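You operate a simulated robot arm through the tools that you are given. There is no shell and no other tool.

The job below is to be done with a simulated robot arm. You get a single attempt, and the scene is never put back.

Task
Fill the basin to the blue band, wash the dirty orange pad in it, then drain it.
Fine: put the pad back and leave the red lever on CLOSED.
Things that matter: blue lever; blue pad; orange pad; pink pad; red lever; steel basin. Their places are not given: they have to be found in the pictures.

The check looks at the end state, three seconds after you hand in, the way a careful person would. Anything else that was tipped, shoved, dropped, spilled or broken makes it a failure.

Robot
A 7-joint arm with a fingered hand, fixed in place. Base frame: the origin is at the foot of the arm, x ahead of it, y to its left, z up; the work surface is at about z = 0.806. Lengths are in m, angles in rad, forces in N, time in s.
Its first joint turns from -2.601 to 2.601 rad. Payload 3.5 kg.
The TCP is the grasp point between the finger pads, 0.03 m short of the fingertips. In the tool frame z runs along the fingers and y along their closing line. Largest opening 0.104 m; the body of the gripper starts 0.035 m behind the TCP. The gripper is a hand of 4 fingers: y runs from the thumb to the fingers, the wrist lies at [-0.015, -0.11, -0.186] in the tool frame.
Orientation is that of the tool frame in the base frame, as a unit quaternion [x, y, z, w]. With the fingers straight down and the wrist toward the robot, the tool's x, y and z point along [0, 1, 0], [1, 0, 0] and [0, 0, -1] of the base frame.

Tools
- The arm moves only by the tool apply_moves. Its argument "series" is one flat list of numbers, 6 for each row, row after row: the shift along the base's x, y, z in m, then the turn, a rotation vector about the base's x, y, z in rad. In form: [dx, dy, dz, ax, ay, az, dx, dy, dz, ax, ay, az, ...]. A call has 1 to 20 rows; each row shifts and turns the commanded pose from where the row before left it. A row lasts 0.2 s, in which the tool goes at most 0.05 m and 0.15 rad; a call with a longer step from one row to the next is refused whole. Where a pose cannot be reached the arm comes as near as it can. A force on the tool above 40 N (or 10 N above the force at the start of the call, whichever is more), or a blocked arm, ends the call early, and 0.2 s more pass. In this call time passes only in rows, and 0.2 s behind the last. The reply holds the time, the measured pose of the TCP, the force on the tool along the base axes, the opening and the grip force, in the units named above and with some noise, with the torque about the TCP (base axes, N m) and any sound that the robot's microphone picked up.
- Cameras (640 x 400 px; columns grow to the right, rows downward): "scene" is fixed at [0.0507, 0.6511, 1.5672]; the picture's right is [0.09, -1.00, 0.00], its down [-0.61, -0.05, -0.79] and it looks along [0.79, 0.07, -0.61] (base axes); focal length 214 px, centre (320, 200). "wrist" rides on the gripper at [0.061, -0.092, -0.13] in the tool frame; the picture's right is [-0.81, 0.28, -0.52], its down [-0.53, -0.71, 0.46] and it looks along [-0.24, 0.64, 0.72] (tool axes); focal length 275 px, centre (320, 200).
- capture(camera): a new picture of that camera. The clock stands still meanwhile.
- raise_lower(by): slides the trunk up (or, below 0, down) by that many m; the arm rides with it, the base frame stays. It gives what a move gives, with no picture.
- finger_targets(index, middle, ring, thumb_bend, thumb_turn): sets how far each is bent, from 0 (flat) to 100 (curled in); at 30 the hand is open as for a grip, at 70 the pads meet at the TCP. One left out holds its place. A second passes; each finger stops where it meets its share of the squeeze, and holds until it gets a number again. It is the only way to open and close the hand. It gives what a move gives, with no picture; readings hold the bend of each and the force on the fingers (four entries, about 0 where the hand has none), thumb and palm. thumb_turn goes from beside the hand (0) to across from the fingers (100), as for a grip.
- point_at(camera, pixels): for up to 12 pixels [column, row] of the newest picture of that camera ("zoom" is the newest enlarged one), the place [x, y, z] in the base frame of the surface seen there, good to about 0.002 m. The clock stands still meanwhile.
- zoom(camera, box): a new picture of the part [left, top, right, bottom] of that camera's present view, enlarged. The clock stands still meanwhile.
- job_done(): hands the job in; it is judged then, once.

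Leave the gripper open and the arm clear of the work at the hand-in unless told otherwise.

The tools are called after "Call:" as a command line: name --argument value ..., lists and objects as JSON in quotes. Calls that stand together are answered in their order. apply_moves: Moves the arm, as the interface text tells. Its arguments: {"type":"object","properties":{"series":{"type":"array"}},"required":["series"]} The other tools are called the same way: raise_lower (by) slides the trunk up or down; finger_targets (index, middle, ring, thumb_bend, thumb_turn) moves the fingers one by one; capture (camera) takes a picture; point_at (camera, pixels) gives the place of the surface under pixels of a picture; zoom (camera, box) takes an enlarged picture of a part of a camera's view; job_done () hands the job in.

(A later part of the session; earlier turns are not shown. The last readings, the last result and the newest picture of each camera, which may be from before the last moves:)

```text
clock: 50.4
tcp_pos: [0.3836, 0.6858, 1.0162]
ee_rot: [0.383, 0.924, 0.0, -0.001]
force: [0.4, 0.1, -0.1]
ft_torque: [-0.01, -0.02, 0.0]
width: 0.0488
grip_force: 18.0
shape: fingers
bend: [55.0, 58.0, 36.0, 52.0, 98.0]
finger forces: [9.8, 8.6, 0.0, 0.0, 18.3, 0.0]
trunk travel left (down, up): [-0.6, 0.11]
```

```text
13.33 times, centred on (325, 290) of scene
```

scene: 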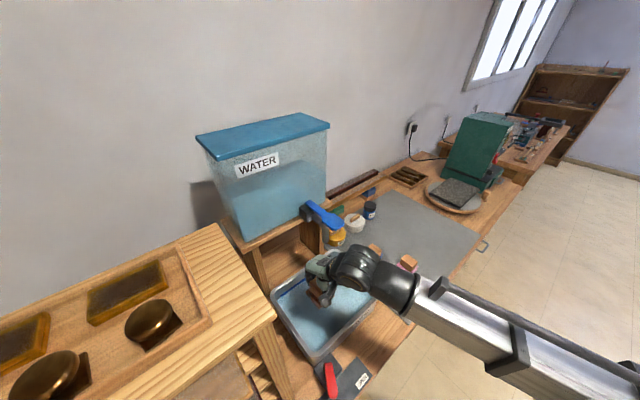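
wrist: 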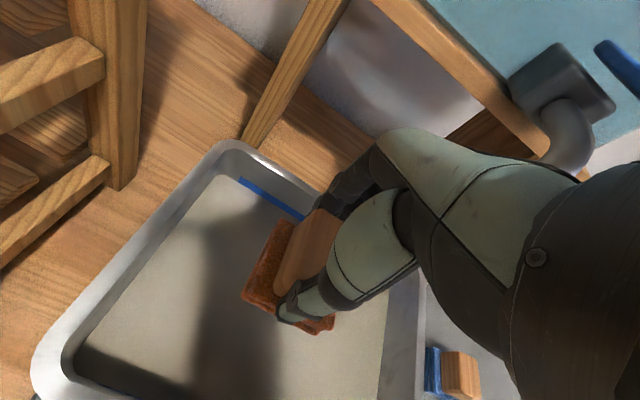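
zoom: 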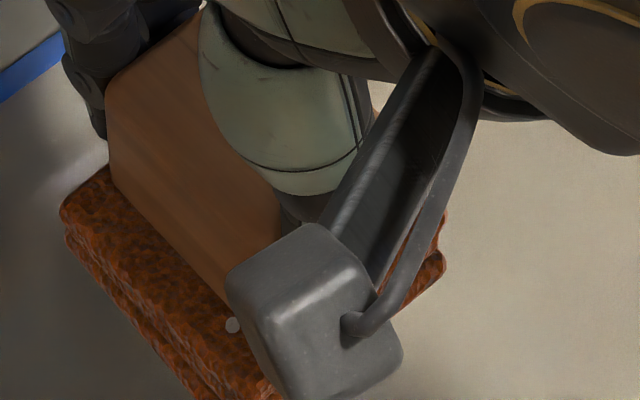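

The pad is clean all over. I'll hold it over the basin for 4 seconds to let it drip before carrying it back.

Call:
apply_moves --series '[0, 0, 0, 0, 0, 0, 0, 0, 0, 0, 0, 0, 0, 0, 0, 0, 0, 0, 0, 0, 0, 0, 0, 0, 0, 0, 0, 0, 0, 0, 0, 0, 0, 0, 0, 0, 0, 0, 0, 0, 0, 0, 0, 0, 0, 0, 0, 0, 0, 0, 0, 0, 0, 0, 0, 0, 0, 0, 0, 0, 0, 0, 0, 0, 0, 0, 0, 0, 0, 0, 0, 0, 0, 0, 0, 0, 0, 0, 0, 0, 0, 0, 0, 0, 0, 0, 0, 0, 0, 0, 0, 0, 0, 0, 0, 0, 0, 0, 0, 0, 0, 0, 0, 0, 0, 0, 0, 0, 0, 0, 0, 0, 0, 0, 0, 0, 0, 0, 0, 0]'

Call:
zoom --camera "wrist" --box '[225, 195, 355, 345]'

Call:
zoom --camera "scene" --box '[285, 240, 365, 320]'

```text
clock: 54.6
tcp_pos: [0.3823, 0.6864, 1.0143]
ee_rot: [0.383, 0.924, 0.001, 0.0]
force: [-0.1, 0.3, -0.1]
ft_torque: [0.0, 0.02, -0.03]
width: 0.0488
grip_force: 18.1
shape: fingers
bend: [55.0, 58.0, 36.0, 52.0, 98.0]
finger forces: [9.7, 8.7, 0.0, 0.1, 18.3, 0.0]
trunk travel left (down, up): [-0.6, 0.11]
```

```text
2.67 times, centred on (290, 270) of wrist
```

zoom: 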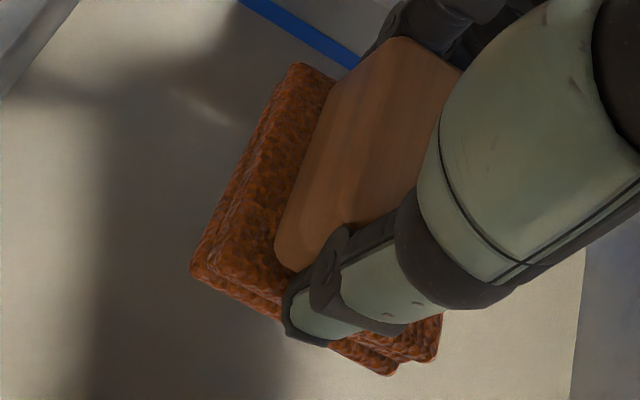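

```text
5.00 times, centred on (325, 280) of scene
```

zoom: 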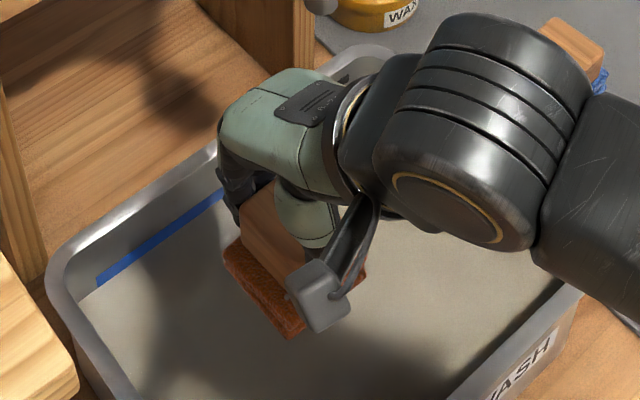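

Now the reverse path: back out toward the front, then right along the bench to above the pad's original place.

Call:
apply_moves --series '[-0.0265, -0.0265, 0, 0, 0, 0, -0.0265, -0.0265, 0, 0, 0, 0, 0.0299, -0.0299, 0, 0, 0, 0, 0.0299, -0.0299, 0, 0, 0, 0, 0.0299, -0.0299, 0, 0, 0, 0, 0.0299, -0.0299, 0, 0, 0, 0, 0.0299, -0.0299, 0, 0, 0, 0, 0.0299, -0.0299, 0, 0, 0, 0, 0.0299, -0.0299, 0, 0, 0, 0]'

Call:
capture --camera "scene"

Call:
capture --camera "wrist"

Call:
zoom --camera "scene" --box '[350, 215, 430, 285]'

```text
clock: 56.6
tcp_pos: [0.5364, 0.4264, 1.0145]
ee_rot: [0.383, 0.924, 0.0, 0.0]
force: [-0.1, 0.1, -0.6]
ft_torque: [-0.01, -0.01, 0.0]
width: 0.0487
grip_force: 17.9
shape: fingers
bend: [55.0, 58.0, 36.0, 52.0, 98.0]
finger forces: [9.6, 8.5, 0.1, 0.1, 18.1, 0.0]
trunk travel left (down, up): [-0.6, 0.11]
```

```text
taken
```

scene: 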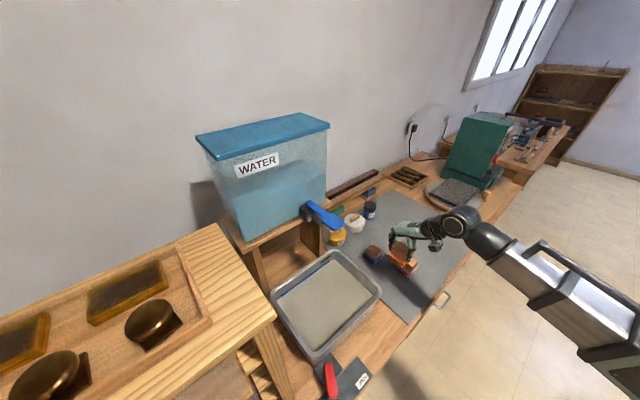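

```text
taken
```

wrist: 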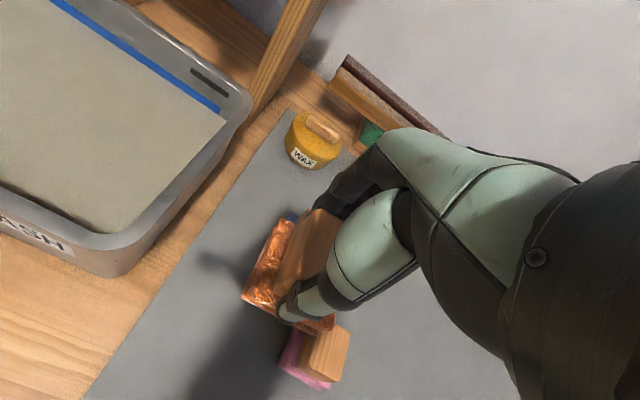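

```text
5.71 times, centred on (390, 250) of scene
```

zoom: 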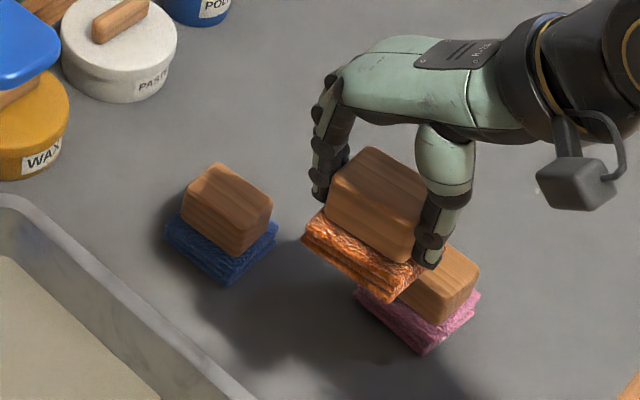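

The pad is back over its place. I'll lower it, slowing near the mat and correcting 2 mm toward the front where the grip had shifted it.

Call:
apply_moves --series '[-0.001, -0.001, -0.03, 0, 0, 0, -0.001, -0.001, -0.03, 0, 0, 0, 0, 0, -0.03, 0, 0, 0, 0, 0, -0.03, 0, 0, 0, 0, 0, -0.012, 0, 0, 0, 0, 0, -0.008, 0, 0, 0, 0, 0, -0.005, 0, 0, 0]'

Call:
zoom --camera "scene" --box '[365, 240, 415, 290]'

Call:
capture --camera "wrist"

```text
clock: 58.2
tcp_pos: [0.535, 0.4225, 0.8693]
ee_rot: [0.383, 0.924, 0.0, 0.0]
force: [0.2, -0.3, -1.3]
ft_torque: [0.0, 0.0, 0.02]
width: 0.0489
grip_force: 17.7
shape: fingers
bend: [55.0, 58.0, 36.0, 52.0, 98.0]
finger forces: [9.6, 8.5, 0.1, 0.0, 18.1, 0.0]
trunk travel left (down, up): [-0.6, 0.11]
```

```text
8.00 times, centred on (390, 265) of scene
```

zoom: 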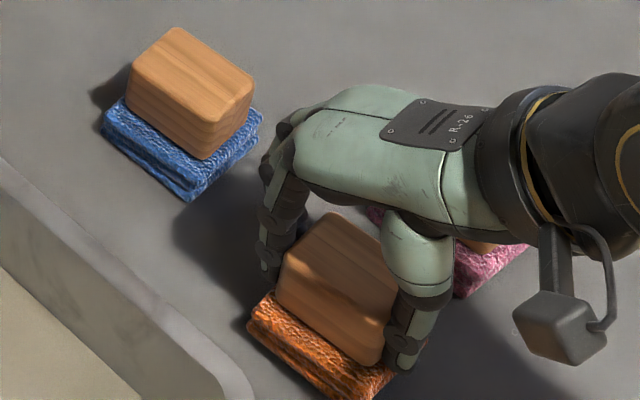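

```text
taken
```

wrist: 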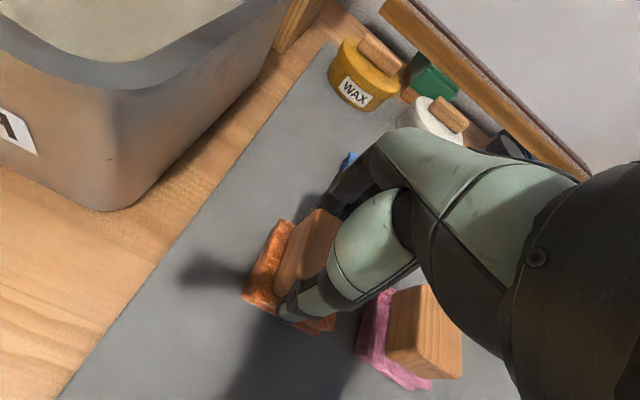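

Comparing with the earlier pictures, the pad seems to sit a few mm toward the front. I'll measure the block corners precisely in the same zoom window as at the start before setting it down.

Call:
capture --camera "scene"

Call:
zoom --camera "scene" --box '[370, 255, 410, 285]'

```text
taken
```

scene: 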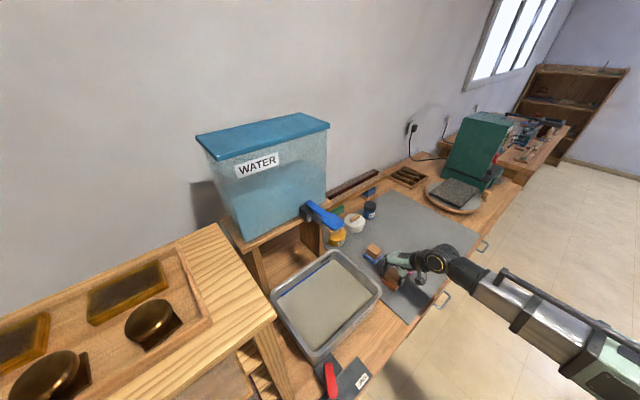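

```text
13.33 times, centred on (390, 270) of scene
```

zoom: 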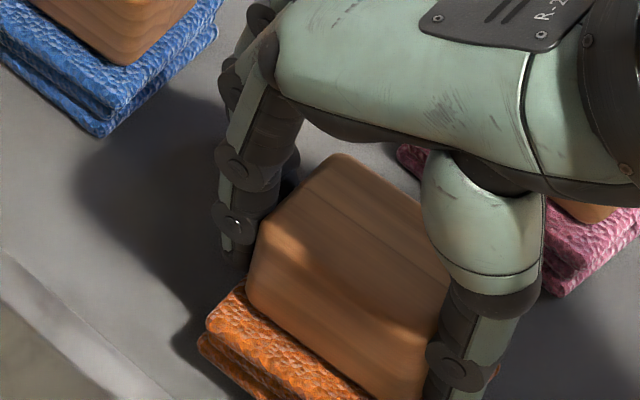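

Call:
point_at --camera "zoom" --pixels '[[338, 160], [266, 240], [340, 245], [243, 292], [204, 347], [300, 200], [230, 310], [390, 190], [250, 260], [400, 250], [300, 290], [204, 332]]'

```text
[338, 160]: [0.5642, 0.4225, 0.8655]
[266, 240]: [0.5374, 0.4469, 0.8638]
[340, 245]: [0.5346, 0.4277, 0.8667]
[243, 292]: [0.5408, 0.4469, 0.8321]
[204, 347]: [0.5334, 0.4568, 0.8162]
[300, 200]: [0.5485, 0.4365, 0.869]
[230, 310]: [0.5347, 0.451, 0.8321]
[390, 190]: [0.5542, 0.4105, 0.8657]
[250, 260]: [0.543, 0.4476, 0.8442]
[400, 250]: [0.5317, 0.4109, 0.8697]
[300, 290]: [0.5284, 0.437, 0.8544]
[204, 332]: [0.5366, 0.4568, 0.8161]
```

The pad is about 5 mm above the mat and (-0.0055,-0.0047) off its starting place. I'll correct that and then set it down.

Call:
apply_moves --series '[0.003, 0.0025, 0, 0, 0, 0, 0.0025, 0.002, 0, 0, 0, 0, 0, 0, -0.003, 0, 0, 0, 0, 0, -0.003, 0, 0, 0]'

Call:
capture --camera "scene"

Call:
zoom --camera "scene" --box '[370, 255, 410, 285]'

Call:
point_at --camera "zoom" --pixels '[[322, 162], [250, 238], [225, 290], [187, 347], [340, 245], [187, 335], [300, 200]]'

```text
clock: 59.2
tcp_pos: [0.5407, 0.4267, 0.8642]
ee_rot: [0.383, 0.924, 0.001, 0.0]
force: [-1.3, 0.3, 1.1]
ft_torque: [0.01, -0.05, 0.01]
width: 0.0486
grip_force: 18.4
shape: fingers
bend: [56.0, 58.0, 36.0, 52.0, 98.0]
finger forces: [9.5, 8.6, 0.1, 0.0, 18.4, 0.1]
trunk travel left (down, up): [-0.6, 0.11]
```

```text
taken
```

scene: 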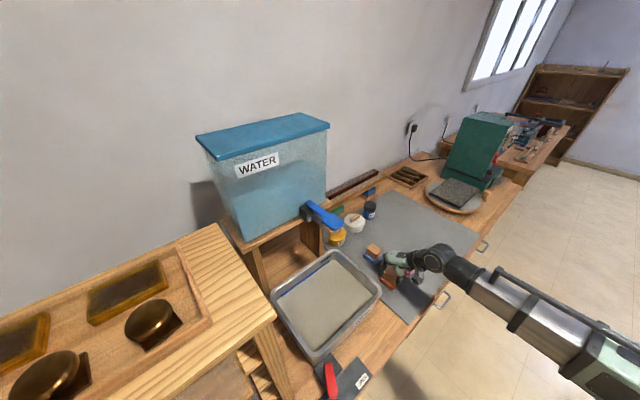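

```text
13.33 times, centred on (390, 270) of scene
```

zoom: 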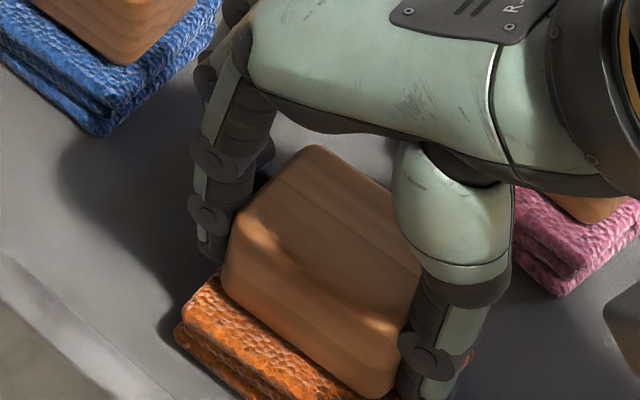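

```text
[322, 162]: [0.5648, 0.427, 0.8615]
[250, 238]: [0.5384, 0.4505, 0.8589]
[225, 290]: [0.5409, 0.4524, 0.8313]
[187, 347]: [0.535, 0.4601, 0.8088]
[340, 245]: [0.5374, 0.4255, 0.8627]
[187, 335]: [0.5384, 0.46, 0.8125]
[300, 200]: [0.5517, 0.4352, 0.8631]
```

The block and sponge corners now match the starting picture to within a pixel or so, and the pad is touching the mat. I'll open the fingers.

Call:
finger_targets --index 36 --middle 36 --ring 36 --thumb_bend 36

Call:
zoom --camera "scene" --box '[370, 255, 410, 285]'

Call:
capture --camera "wrist"

```text
clock: 60.2
tcp_pos: [0.5418, 0.427, 0.8628]
ee_rot: [0.382, 0.924, 0.001, 0.001]
force: [0.4, 0.6, 0.2]
ft_torque: [-0.02, -0.01, 0.01]
width: 0.0879
grip_force: 0.1
shape: fingers
bend: [36.0, 36.0, 36.0, 36.0, 96.0]
finger forces: [0.1, 0.0, 0.0, 0.0, 0.0, 0.0]
trunk travel left (down, up): [-0.6, 0.11]
```

```text
13.33 times, centred on (390, 270) of scene
```

zoom: 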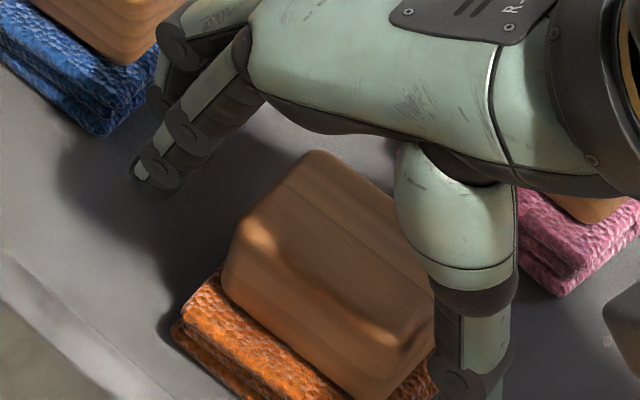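

```text
taken
```

wrist: 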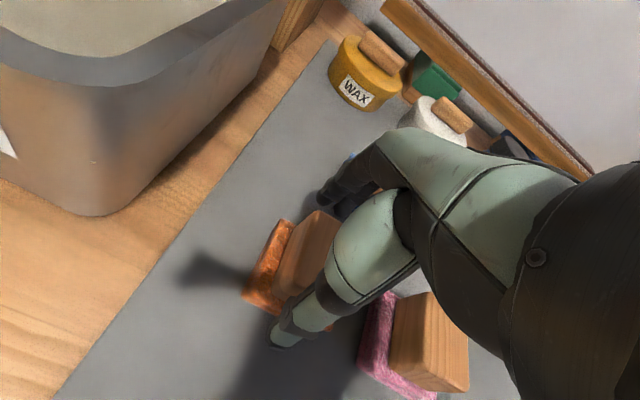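

The pad stands free at its place. I'll raise the hand straight up.

Call:
apply_moves --series '[0, 0, 0.015, 0, 0, 0, 0, 0, 0.025, 0, 0, 0, 0, 0, 0.035, 0, 0, 0, 0, 0, 0.04, 0, 0, 0, 0, 0, 0.04, 0, 0, 0, 0, 0, 0.04, 0, 0, 0]'

Call:
capture --camera "scene"

Call:
zoom --camera "scene" --box '[350, 235, 430, 295]'

Call:
zoom --camera "scene" --box '[370, 255, 410, 285]'

```text
clock: 61.6
tcp_pos: [0.5408, 0.4279, 1.0547]
ee_rot: [0.383, 0.924, 0.0, 0.0]
force: [0.2, 0.8, 0.1]
ft_torque: [0.01, 0.03, 0.0]
width: 0.088
grip_force: 0.0
shape: fingers
bend: [36.0, 36.0, 36.0, 36.0, 96.0]
finger forces: [0.0, 0.0, 0.1, 0.1, 0.1, 0.0]
trunk travel left (down, up): [-0.6, 0.11]
```

```text
taken
```

scene: 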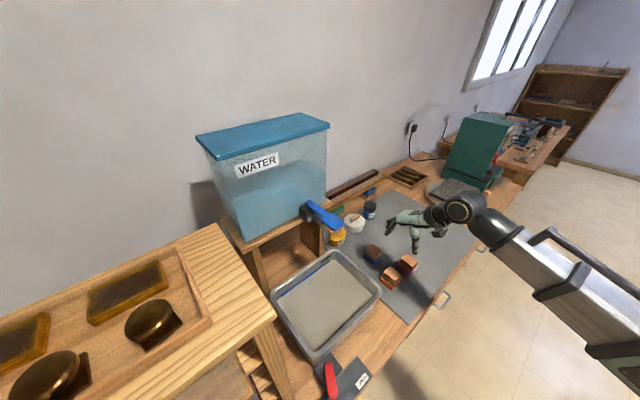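

```text
6.67 times, centred on (390, 265) of scene
```

zoom: 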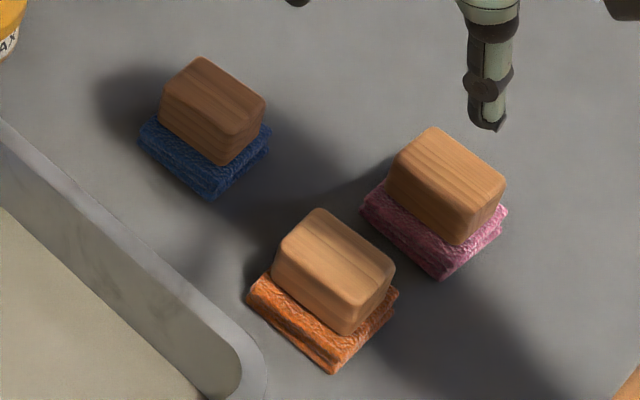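

```text
13.33 times, centred on (390, 270) of scene
```

zoom: 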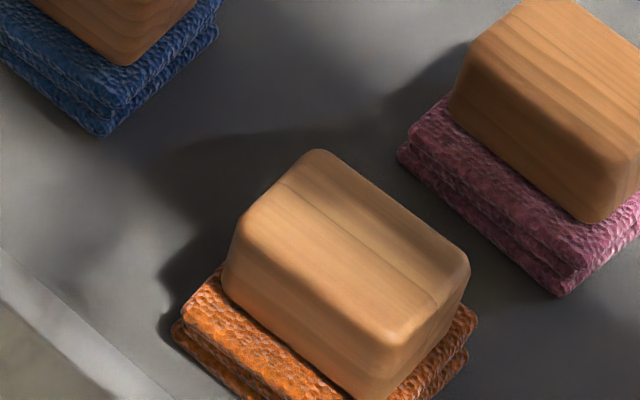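

The pad stands exactly where it was and is clean; its neighbours are untouched. Now for draining: I'll pinch the fingers and move left in front of the bench to the far side of the red lever, near (0.122,0.673), staying at z≈1.05.

Call:
finger_targets --index 70 --middle 70 --ring 70 --thumb_bend 70

Call:
apply_moves --series '[-0.0419, 0.0245, 0, 0, 0, 0, -0.0419, 0.0245, 0, 0, 0, 0, -0.0419, 0.0245, 0, 0, 0, 0, -0.0419, 0.0245, 0, 0, 0, 0, -0.0419, 0.0245, 0, 0, 0, 0, -0.0419, 0.0245, 0, 0, 0, 0, -0.0419, 0.0245, 0, 0, 0, 0, -0.0419, 0.0245, 0, 0, 0, 0]'

Call:
capture --camera "wrist"

Call:
capture --camera "scene"

```text
clock: 62.6
tcp_pos: [0.5423, 0.4284, 1.056]
ee_rot: [0.383, 0.924, 0.001, 0.0]
force: [0.3, -0.2, -0.4]
ft_torque: [0.0, 0.01, 0.07]
width: 0.0011
grip_force: 0.0
shape: fingers
bend: [70.0, 70.0, 70.0, 70.0, 100.0]
finger forces: [0.0, 0.0, 0.0, 0.0, 0.1, 0.1]
trunk travel left (down, up): [-0.6, 0.11]
```

```text
clock: 64.4
tcp_pos: [0.2055, 0.6236, 1.0577]
ee_rot: [0.383, 0.924, 0.0, 0.0]
force: [0.5, 0.1, -0.1]
ft_torque: [0.01, 0.0, 0.02]
width: 0.0013
grip_force: 0.1
shape: fingers
bend: [70.0, 70.0, 70.0, 70.0, 100.0]
finger forces: [0.0, 0.0, 0.0, 0.1, 0.0, 0.0]
trunk travel left (down, up): [-0.6, 0.11]
```

```text
taken
```

wrist: 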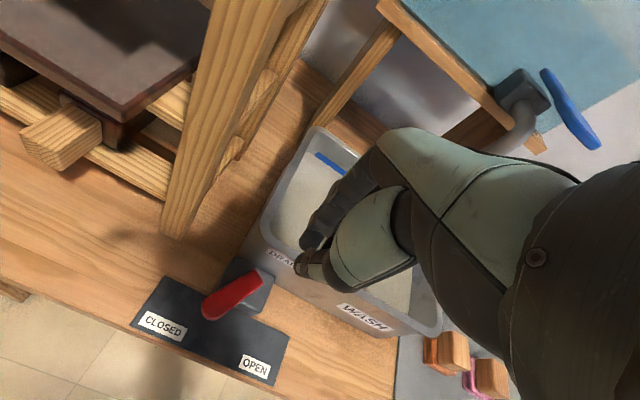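

```text
taken
```

scene: 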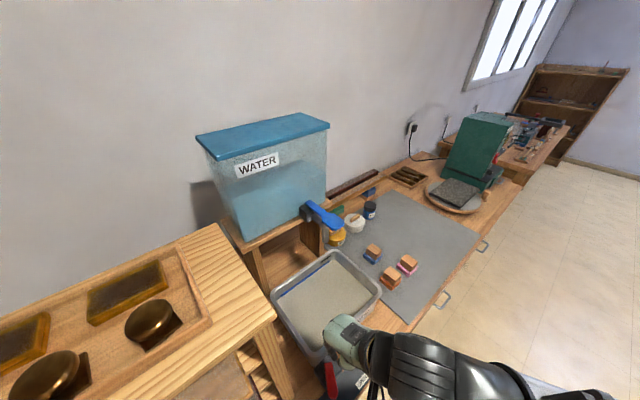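

The rack leg and a protruding rail end are near the left. I'll measure their front faces before going further left.

Call:
point_at --camera "wrist" --pixels '[[180, 228], [175, 200], [195, 120], [215, 50], [200, 200], [60, 145], [90, 120], [120, 110], [40, 140], [235, 290], [162, 324], [254, 364]]'

Call:
zoom --camera "wrist" --box '[120, 200, 320, 390]'

```text
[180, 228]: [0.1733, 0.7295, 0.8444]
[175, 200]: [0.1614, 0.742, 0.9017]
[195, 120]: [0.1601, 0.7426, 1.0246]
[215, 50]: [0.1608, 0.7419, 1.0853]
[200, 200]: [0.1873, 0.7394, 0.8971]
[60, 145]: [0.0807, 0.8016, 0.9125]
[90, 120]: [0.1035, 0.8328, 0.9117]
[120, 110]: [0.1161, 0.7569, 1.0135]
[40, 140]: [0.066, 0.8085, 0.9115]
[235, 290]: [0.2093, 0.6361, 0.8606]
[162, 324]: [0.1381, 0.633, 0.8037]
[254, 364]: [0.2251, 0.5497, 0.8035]
```

```text
2.11 times, centred on (220, 295) of wrist
```

zoom: 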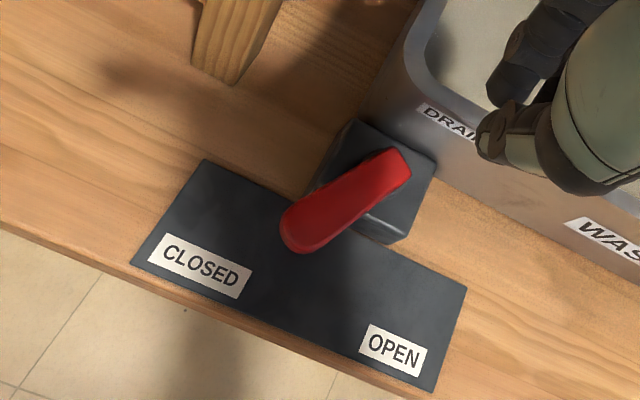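

The rack leg face is at v≈0.638 and a tray corner at v≈0.617 (u'≈0.453); with the tip at v≈0.56 and u'≈0.395 the hand stays clear. I'll move there and lower to z≈0.93.

Call:
apply_moves --series '[-0.0296, 0.0172, 0, 0, 0, 0, -0.0296, 0.0172, 0, 0, 0, 0, -0.0296, 0.0172, 0, 0, 0, 0, 0, 0, -0.04, 0, 0, 0, 0, 0, -0.04, 0, 0, 0, 0, 0, -0.04, 0, 0, 0]'

Call:
capture --camera "wrist"

Call:
capture --camera "scene"

```text
clock: 65.8
tcp_pos: [0.1174, 0.6735, 0.9387]
ee_rot: [0.383, 0.924, 0.0, 0.0]
force: [0.4, -0.4, -1.0]
ft_torque: [0.0, -0.02, -0.01]
width: 0.0012
grip_force: 0.0
shape: fingers
bend: [70.0, 70.0, 70.0, 70.0, 100.0]
finger forces: [0.1, 0.0, 0.1, 0.0, 0.0, 0.1]
trunk travel left (down, up): [-0.6, 0.11]
```

```text
taken
```

wrist: 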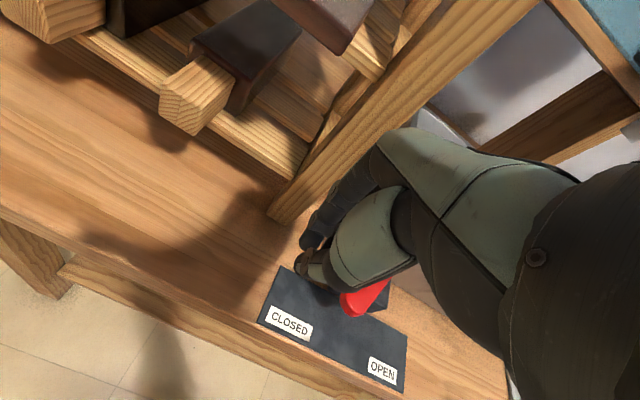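

```text
taken
```

scene: 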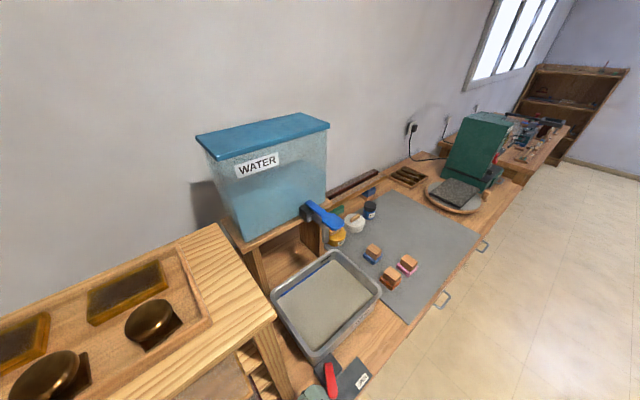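

The tip is left of the lever with CLOSED plate below. I'll lower to z≈0.864, watching the force.

Call:
apply_moves --series '[0, 0, -0.03, 0, 0, 0, 0, 0, -0.025, 0, 0, 0, 0, 0, -0.02, 0, 0, 0]'

Call:
capture --camera "wrist"

Call:
zoom --camera "scene" --box '[280, 330, 380, 400]'

```text
clock: 66.6
tcp_pos: [0.1169, 0.675, 0.8609]
ee_rot: [0.383, 0.924, -0.001, -0.001]
force: [-0.1, 0.1, -0.3]
ft_torque: [0.0, 0.01, -0.01]
width: 0.0014
grip_force: 0.1
shape: fingers
bend: [70.0, 70.0, 70.0, 70.0, 100.0]
finger forces: [0.0, 0.0, 0.1, 0.0, 0.1, 0.1]
trunk travel left (down, up): [-0.6, 0.11]
```

```text
taken
```

wrist: 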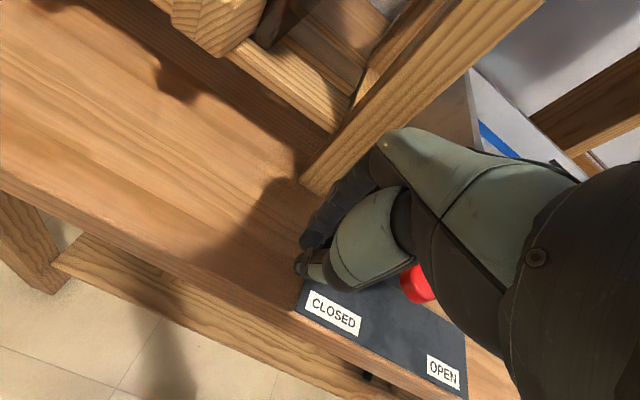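

```text
5.71 times, centred on (330, 365) of scene
```

zoom: 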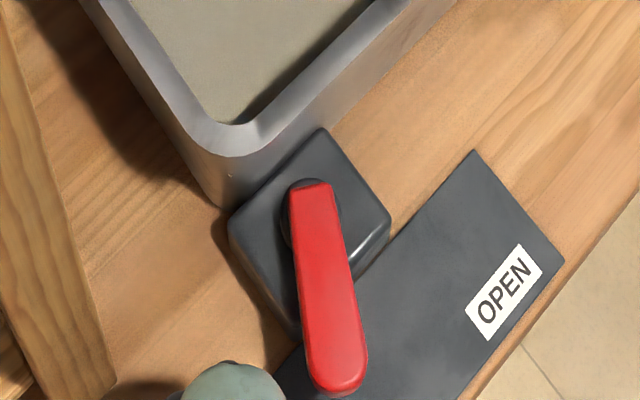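

In position. I'll push right, along (+0.707,-0.707), in 1 cm steps to turn the lever toward OPEN.

Call:
apply_moves --series '[0.007, -0.007, 0, 0, 0, 0, 0.007, -0.007, 0, 0, 0, 0, 0.007, -0.007, 0, 0, 0, 0, 0.007, -0.007, 0, 0, 0, 0]'

Call:
zoom --camera "scene" --box '[280, 330, 380, 400]'

```text
clock: 67.6
tcp_pos: [0.1458, 0.6454, 0.8621]
ee_rot: [0.382, 0.924, 0.0, -0.001]
force: [-1.2, 1.1, -0.6]
ft_torque: [0.03, 0.03, -0.01]
width: 0.0011
grip_force: 0.6
shape: fingers
bend: [70.0, 70.0, 70.0, 70.0, 100.0]
finger forces: [0.0, 0.0, 1.4, 0.0, 0.0, 0.1]
trunk travel left (down, up): [-0.6, 0.11]
```

```text
5.71 times, centred on (330, 365) of scene
```

zoom: 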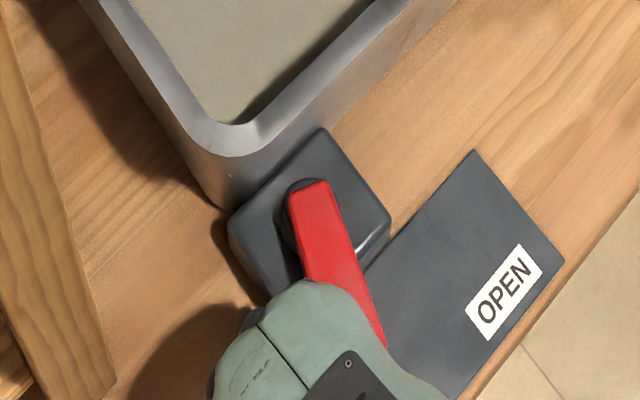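

The ring finger (1.4 N) is turning the lever. I'll continue for four more steps.

Call:
apply_moves --series '[0.007, -0.007, 0, 0, 0, 0, 0.007, -0.007, 0, 0, 0, 0, 0.007, -0.007, 0, 0, 0, 0, 0.004, -0.004, 0, 0, 0, 0]'

Call:
capture --camera "scene"

Call:
zoom --camera "scene" --box '[280, 330, 380, 400]'

Call:
capture --camera "wrist"

```text
clock: 68.6
tcp_pos: [0.1711, 0.6205, 0.8642]
ee_rot: [0.382, 0.924, -0.001, 0.0]
force: [-0.4, -0.1, 0.0]
ft_torque: [-0.02, -0.04, 0.01]
width: 0.0013
grip_force: 0.0
shape: fingers
bend: [70.0, 70.0, 70.0, 70.0, 100.0]
finger forces: [0.0, 0.1, 0.0, 0.0, 0.0, 0.0]
trunk travel left (down, up): [-0.6, 0.11]
```

```text
taken
```

scene: 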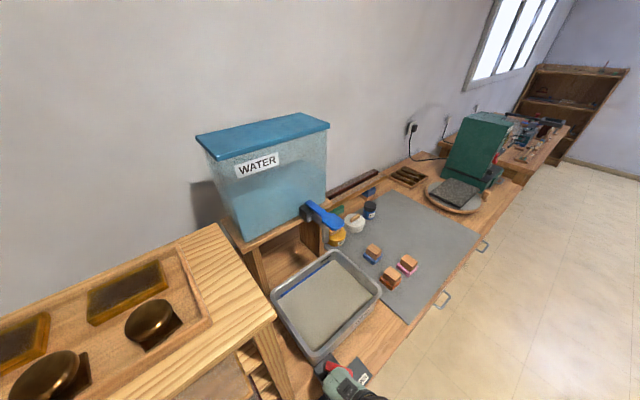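

```text
5.71 times, centred on (330, 365) of scene
```

zoom: 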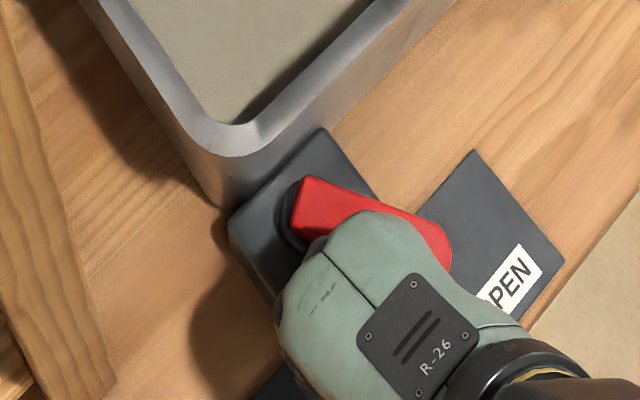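

```text
taken
```

wrist: 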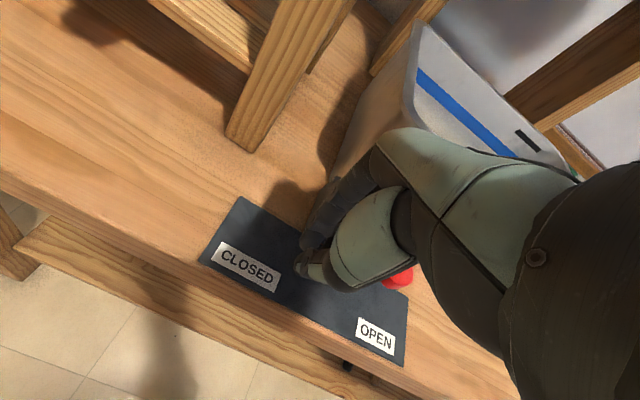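

The lever now points to OPEN and the force has dropped. I'll check the water level, then wait briefly.

Call:
point_at --camera "scene" --pixels '[[320, 300], [300, 320], [345, 300], [315, 335], [296, 302], [330, 290], [335, 310], [310, 310]]'

Call:
apply_moves --series '[0, 0, 0, 0, 0, 0, 0, 0, 0, 0, 0, 0, 0, 0, 0, 0, 0, 0, 0, 0, 0, 0, 0, 0, 0, 0, 0, 0, 0, 0]'

Call:
capture --camera "scene"

Call:
point_at --camera "scene" --pixels '[[320, 300], [300, 320], [345, 300], [315, 335], [296, 302], [330, 290], [335, 310], [310, 310]]'

```text
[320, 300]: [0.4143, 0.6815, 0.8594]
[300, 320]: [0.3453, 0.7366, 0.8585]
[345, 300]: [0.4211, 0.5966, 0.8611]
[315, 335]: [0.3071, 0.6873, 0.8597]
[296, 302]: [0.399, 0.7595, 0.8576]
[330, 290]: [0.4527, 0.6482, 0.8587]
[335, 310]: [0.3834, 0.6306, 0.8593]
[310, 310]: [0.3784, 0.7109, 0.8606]
```

```text
clock: 69.8
tcp_pos: [0.1704, 0.6202, 0.8633]
ee_rot: [0.383, 0.924, 0.001, 0.0]
force: [0.1, 0.4, -0.2]
ft_torque: [0.02, 0.02, 0.04]
width: 0.0013
grip_force: 0.1
shape: fingers
bend: [70.0, 70.0, 70.0, 70.0, 100.0]
finger forces: [0.0, 0.0, 0.1, 0.0, 0.0, 0.0]
trunk travel left (down, up): [-0.6, 0.11]
```

```text
taken
```

scene: 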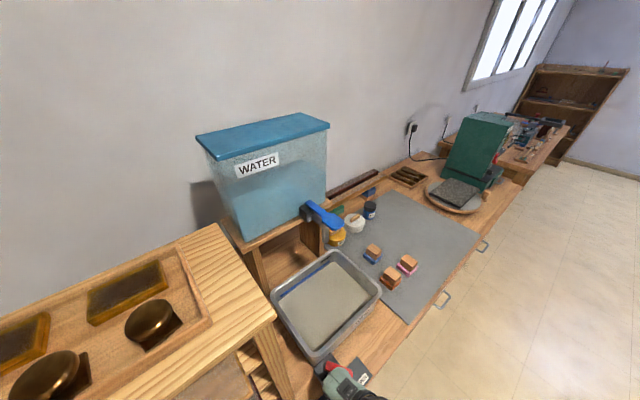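

```text
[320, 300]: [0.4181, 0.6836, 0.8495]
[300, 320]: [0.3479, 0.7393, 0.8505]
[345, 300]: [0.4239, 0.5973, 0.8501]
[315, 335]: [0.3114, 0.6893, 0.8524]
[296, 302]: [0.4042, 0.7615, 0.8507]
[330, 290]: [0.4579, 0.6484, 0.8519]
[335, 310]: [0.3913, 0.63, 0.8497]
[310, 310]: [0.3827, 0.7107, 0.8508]
```

It is draining at about 7 mm/s. Meanwhile I'll back off, rise over the lever and move to its right side for closing it afterwards.

Call:
apply_moves --series '[-0.012, 0.012, 0, 0, 0, 0, 0, 0, 0.03, 0, 0, 0, 0, 0, 0.04, 0, 0, 0, 0, 0, 0.03, 0, 0, 0, 0.027, -0.0245, 0, 0, 0, 0, 0.027, -0.0245, 0, 0, 0, 0, 0.027, -0.0245, 0, 0, 0, 0, 0.0257, -0.0247, 0, 0, 0, 0]'

Call:
capture --camera "scene"

Call:
capture --camera "wrist"

Call:
zoom --camera "scene" --box '[265, 240, 385, 330]'

```text
clock: 71.6
tcp_pos: [0.2651, 0.5371, 0.9623]
ee_rot: [0.383, 0.924, 0.0, 0.0]
force: [1.4, 0.0, -0.9]
ft_torque: [-0.02, 0.01, -0.03]
width: 0.0012
grip_force: 0.1
shape: fingers
bend: [70.0, 70.0, 70.0, 70.0, 100.0]
finger forces: [0.0, 0.0, 0.0, 0.0, 0.0, 0.1]
trunk travel left (down, up): [-0.6, 0.11]
```

```text
taken
```

scene: 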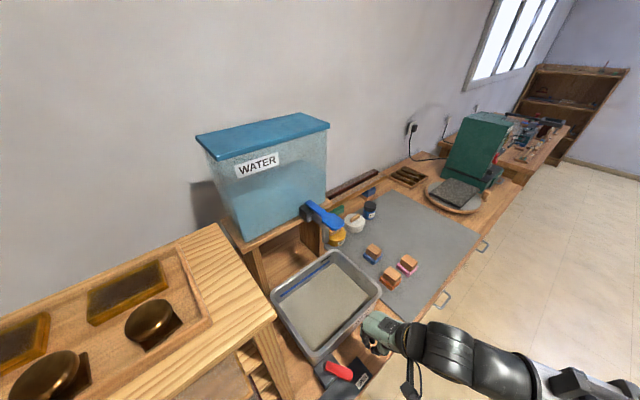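

```text
taken
```

wrist: 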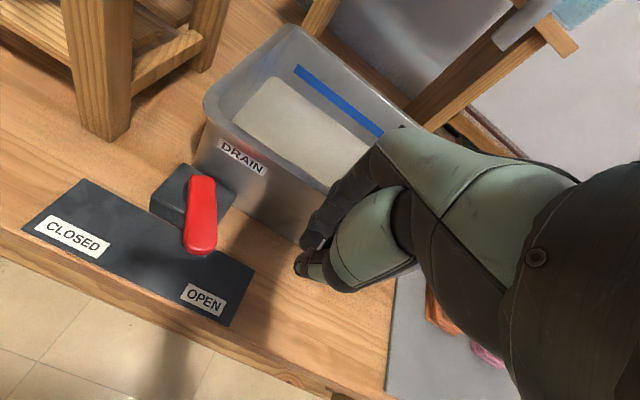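

```text
4.44 times, centred on (325, 285) of scene
```

zoom: 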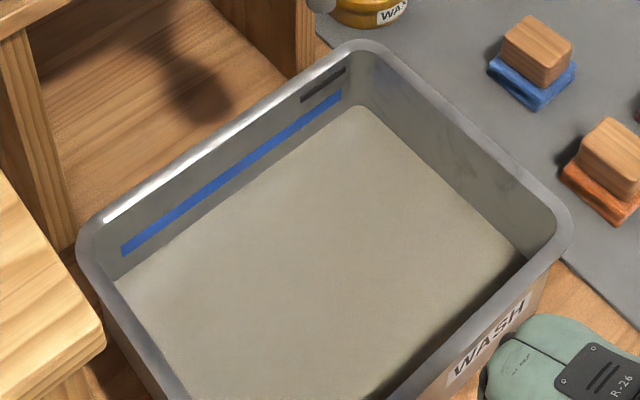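

The lever sits at OPEN and the water is sinking below the band. I'll wait about 4 seconds in place and measure again.

Call:
apply_moves --series '[0, 0, 0, 0, 0, 0, 0, 0, 0, 0, 0, 0, 0, 0, 0, 0, 0, 0, 0, 0, 0, 0, 0, 0, 0, 0, 0, 0, 0, 0, 0, 0, 0, 0, 0, 0, 0, 0, 0, 0, 0, 0, 0, 0, 0, 0, 0, 0, 0, 0, 0, 0, 0, 0, 0, 0, 0, 0, 0, 0, 0, 0, 0, 0, 0, 0, 0, 0, 0, 0, 0, 0, 0, 0, 0, 0, 0, 0, 0, 0, 0, 0, 0, 0, 0, 0, 0, 0, 0, 0, 0, 0, 0, 0, 0, 0, 0, 0, 0, 0, 0, 0, 0, 0, 0, 0, 0, 0, 0, 0, 0, 0, 0, 0, 0, 0, 0, 0, 0, 0]'

Call:
capture --camera "scene"

Call:
point_at --camera "scene" --pixels '[[320, 300], [300, 320], [345, 300], [315, 335], [296, 302], [330, 290], [335, 310], [310, 310]]'

Call:
zoom --camera "scene" --box '[265, 240, 385, 330]'

```text
clock: 75.8
tcp_pos: [0.2648, 0.5374, 0.9618]
ee_rot: [0.383, 0.924, -0.001, 0.0]
force: [-0.4, -0.3, 0.3]
ft_torque: [-0.01, 0.01, 0.05]
width: 0.0013
grip_force: 0.1
shape: fingers
bend: [70.0, 70.0, 70.0, 70.0, 100.0]
finger forces: [0.1, 0.1, 0.1, 0.0, 0.0, 0.0]
trunk travel left (down, up): [-0.6, 0.11]
```

```text
taken
```

scene: 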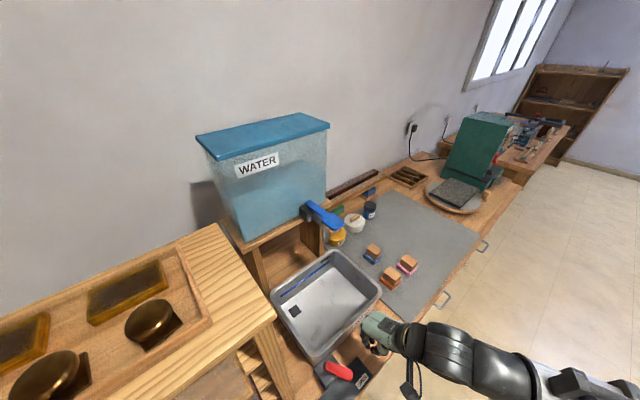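

```text
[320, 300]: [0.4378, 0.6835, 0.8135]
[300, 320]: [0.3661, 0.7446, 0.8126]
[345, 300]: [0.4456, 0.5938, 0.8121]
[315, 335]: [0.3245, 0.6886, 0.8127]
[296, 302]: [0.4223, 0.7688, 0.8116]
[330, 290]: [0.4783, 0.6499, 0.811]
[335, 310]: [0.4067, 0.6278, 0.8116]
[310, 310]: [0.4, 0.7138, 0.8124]
```

```text
4.44 times, centred on (325, 285) of scene
```

zoom: 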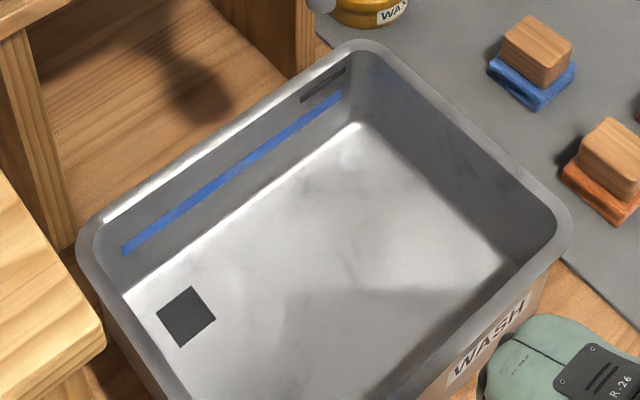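

The basin floor and drain are clear to see again. I'll wait another 3 seconds so the last film runs out, then measure.

Call:
apply_moves --series '[0, 0, 0, 0, 0, 0, 0, 0, 0, 0, 0, 0, 0, 0, 0, 0, 0, 0, 0, 0, 0, 0, 0, 0, 0, 0, 0, 0, 0, 0, 0, 0, 0, 0, 0, 0, 0, 0, 0, 0, 0, 0, 0, 0, 0, 0, 0, 0, 0, 0, 0, 0, 0, 0, 0, 0, 0, 0, 0, 0, 0, 0, 0, 0, 0, 0, 0, 0, 0, 0, 0, 0, 0, 0, 0, 0, 0, 0, 0, 0, 0, 0, 0, 0, 0, 0, 0, 0, 0, 0]'

Call:
capture --camera "scene"

Call:
point_at --camera "scene" --pixels '[[320, 300], [300, 320], [345, 300], [315, 335], [296, 302], [330, 290], [335, 310], [310, 310]]'

Call:
capture --camera "wrist"

Call:
zoom --camera "scene" --box '[265, 240, 385, 330]'

```text
clock: 79.0
tcp_pos: [0.2651, 0.5374, 0.9613]
ee_rot: [0.382, 0.924, 0.0, 0.0]
force: [-0.4, 1.1, -0.5]
ft_torque: [0.03, -0.01, -0.01]
width: 0.001
grip_force: 0.1
shape: fingers
bend: [70.0, 70.0, 70.0, 70.0, 100.0]
finger forces: [0.0, 0.0, 0.0, 0.1, 0.0, 0.0]
trunk travel left (down, up): [-0.6, 0.11]
```

```text
taken
```

scene: 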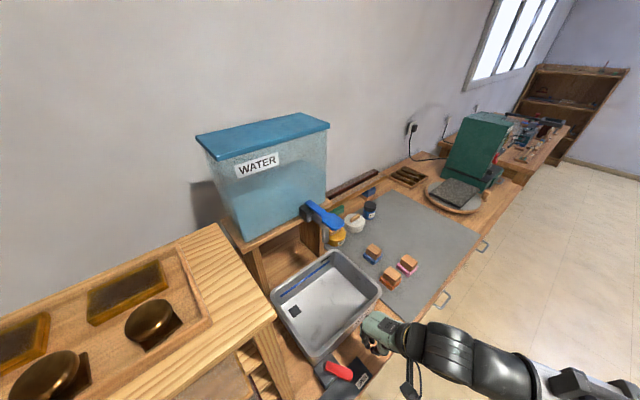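

```text
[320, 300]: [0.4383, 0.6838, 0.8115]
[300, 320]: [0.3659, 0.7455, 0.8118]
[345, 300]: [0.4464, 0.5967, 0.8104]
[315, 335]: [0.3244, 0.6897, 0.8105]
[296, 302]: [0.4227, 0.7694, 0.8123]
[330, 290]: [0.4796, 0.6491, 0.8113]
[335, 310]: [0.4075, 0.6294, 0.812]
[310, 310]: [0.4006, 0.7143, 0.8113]
```

```text
taken
```

wrist: 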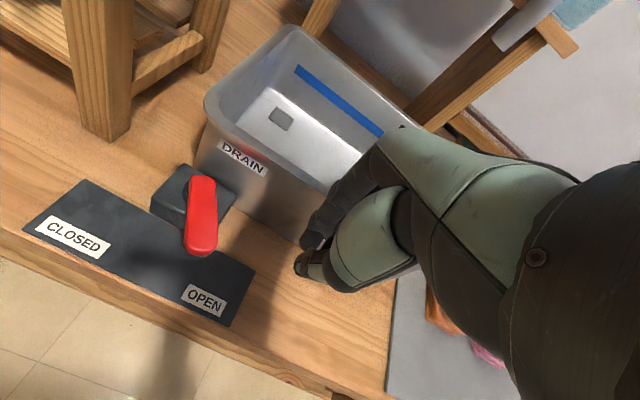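

```text
4.44 times, centred on (325, 285) of scene
```

zoom: 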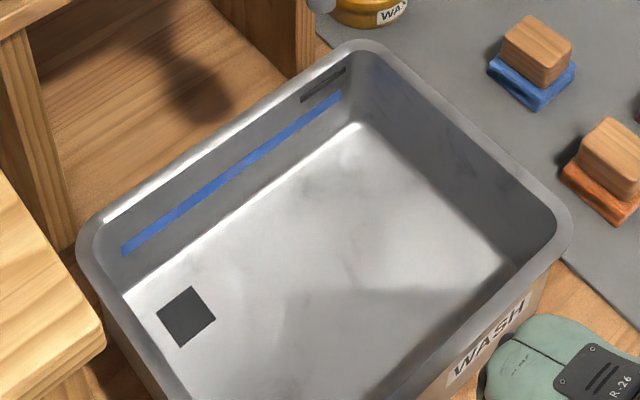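

The floor reads 0.811 as it did when dry, so the basin is drained. Now I'll lower the tip to the right of the lever and push it back toward CLOSED, as before.

Call:
apply_moves --series '[0, 0, -0.03, 0, 0, 0, 0, 0, -0.03, 0, 0, 0, 0, 0, -0.02, 0, 0, 0, 0, 0, -0.0155, 0, 0, 0, -0.009, 0.009, 0, 0, 0, 0, -0.009, 0.009, 0, 0, 0, 0, -0.007, 0.007, 0, 0, 0, 0, -0.007, 0.007, 0, 0, 0, 0, -0.007, 0.007, 0, 0, 0, 0, -0.007, 0.007, 0, 0, 0, 0]'

Call:
capture --camera "wrist"

```text
clock: 81.2
tcp_pos: [0.2179, 0.5816, 0.866]
ee_rot: [0.382, 0.924, 0.0, 0.0]
force: [-0.3, -0.8, 0.0]
ft_torque: [0.0, 0.01, 0.02]
width: 0.0001
grip_force: 0.7
shape: fingers
bend: [70.0, 70.0, 70.0, 70.0, 100.0]
finger forces: [0.8, 0.0, 0.0, 0.1, 0.0, 0.0]
trunk travel left (down, up): [-0.6, 0.11]
```

```text
taken
```

wrist: 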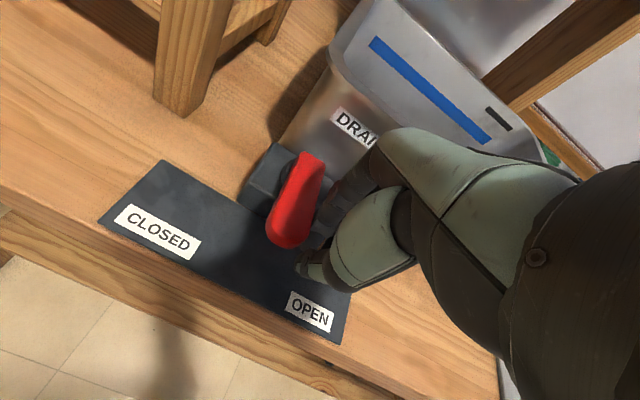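

The lever is turning with light force. I'll continue to the CLOSED stop in smaller steps.

Call:
apply_moves --series '[-0.007, 0.007, 0, 0, 0, 0, -0.006, 0.006, 0, 0, 0, 0, -0.004, 0.004, 0, 0, 0, 0, -0.003, 0.003, 0, 0, 0, 0]'

Call:
capture --camera "wrist"

```text
clock: 82.2
tcp_pos: [0.2007, 0.5993, 0.8671]
ee_rot: [0.384, 0.923, 0.0, 0.0]
force: [12.4, -14.9, 4.2]
ft_torque: [0.03, -0.09, -0.33]
width: 0.0
grip_force: 9.5
shape: fingers
bend: [70.0, 70.0, 70.0, 70.0, 100.0]
finger forces: [18.8, 0.0, 0.0, 0.0, 0.0, 0.1]
trunk travel left (down, up): [-0.6, 0.11]
```

```text
taken
```

wrist: 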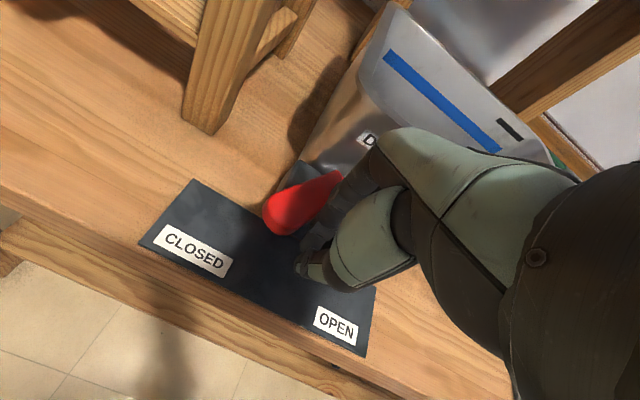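

The force rose to 19 N at the same place as before, so the lever is on its CLOSED stop. I'll back off, rise to about z=1.30 and check.

Call:
apply_moves --series '[0.014, -0.014, 0, 0, 0, 0, 0.014, -0.014, 0, 0, 0, 0, 0, 0, 0.04, 0, 0, 0, 0, 0, 0.043, 0, 0, 0, 0, 0, 0.044, 0, 0, 0, 0, -0.005, 0.044, 0, 0, 0, 0, -0.01, 0.044, 0, 0, 0, 0, -0.01, 0.044, 0, 0, 0, 0, -0.01, 0.044, 0, 0, 0, 0, -0.01, 0.044, 0, 0, 0, 0, -0.01, 0.044, 0, 0, 0, 0, -0.01, 0.044, 0, 0, 0]'

Call:
finger_targets --index 30 --middle 30 --ring 30 --thumb_bend 30

Call:
capture --camera "scene"

Call:
capture --camera "wrist"

Call:
zoom --camera "scene" --box '[290, 330, 390, 400]'

Call:
zoom --camera "scene" --box '[265, 180, 465, 320]'

```text
clock: 84.8
tcp_pos: [0.2295, 0.5077, 1.3011]
ee_rot: [0.383, 0.924, 0.0, 0.001]
force: [0.6, -0.1, 0.2]
ft_torque: [-0.02, 0.01, 0.0]
width: 0.0008
grip_force: 0.1
shape: fingers
bend: [70.0, 70.0, 70.0, 70.0, 100.0]
finger forces: [0.1, 0.0, 0.1, 0.0, 0.0, 0.0]
trunk travel left (down, up): [-0.6, 0.11]
```

```text
clock: 85.8
tcp_pos: [0.2304, 0.5082, 1.3011]
ee_rot: [0.382, 0.924, 0.0, 0.0]
force: [0.1, -0.3, -0.2]
ft_torque: [0.03, 0.0, -0.02]
width: 0.103
grip_force: 0.0
shape: fingers
bend: [30.0, 30.0, 30.0, 30.0, 96.0]
finger forces: [0.1, 0.1, 0.0, 0.1, 0.1, 0.0]
trunk travel left (down, up): [-0.6, 0.11]
```

```text
taken
```

scene: 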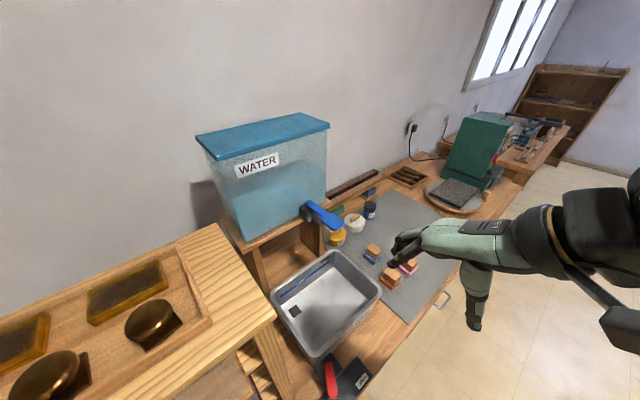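

```text
taken
```

wrist: 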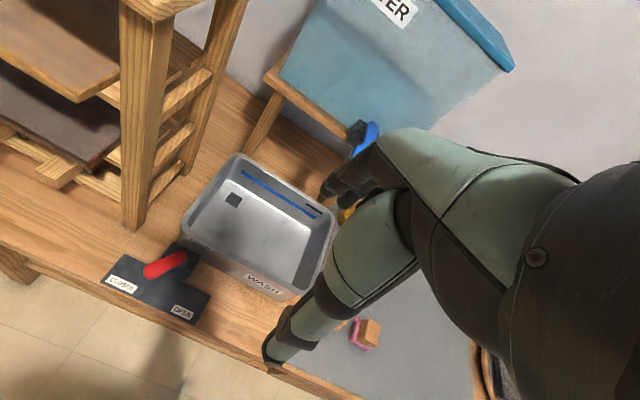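

```text
5.71 times, centred on (340, 365) of scene
```

zoom: 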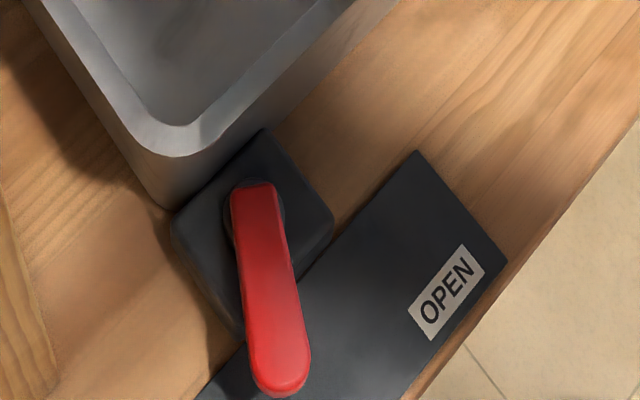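

```text
2.86 times, centred on (365, 250) of scene
```

zoom: 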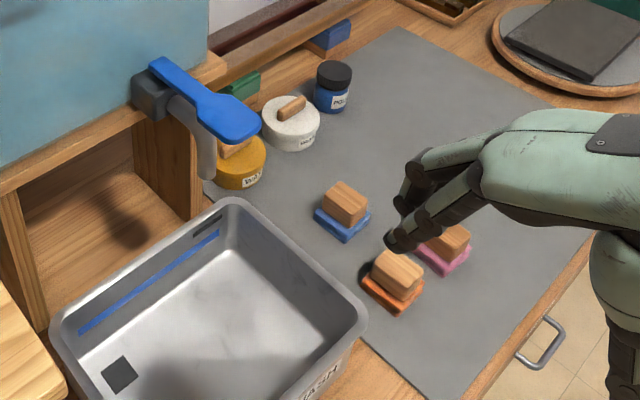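

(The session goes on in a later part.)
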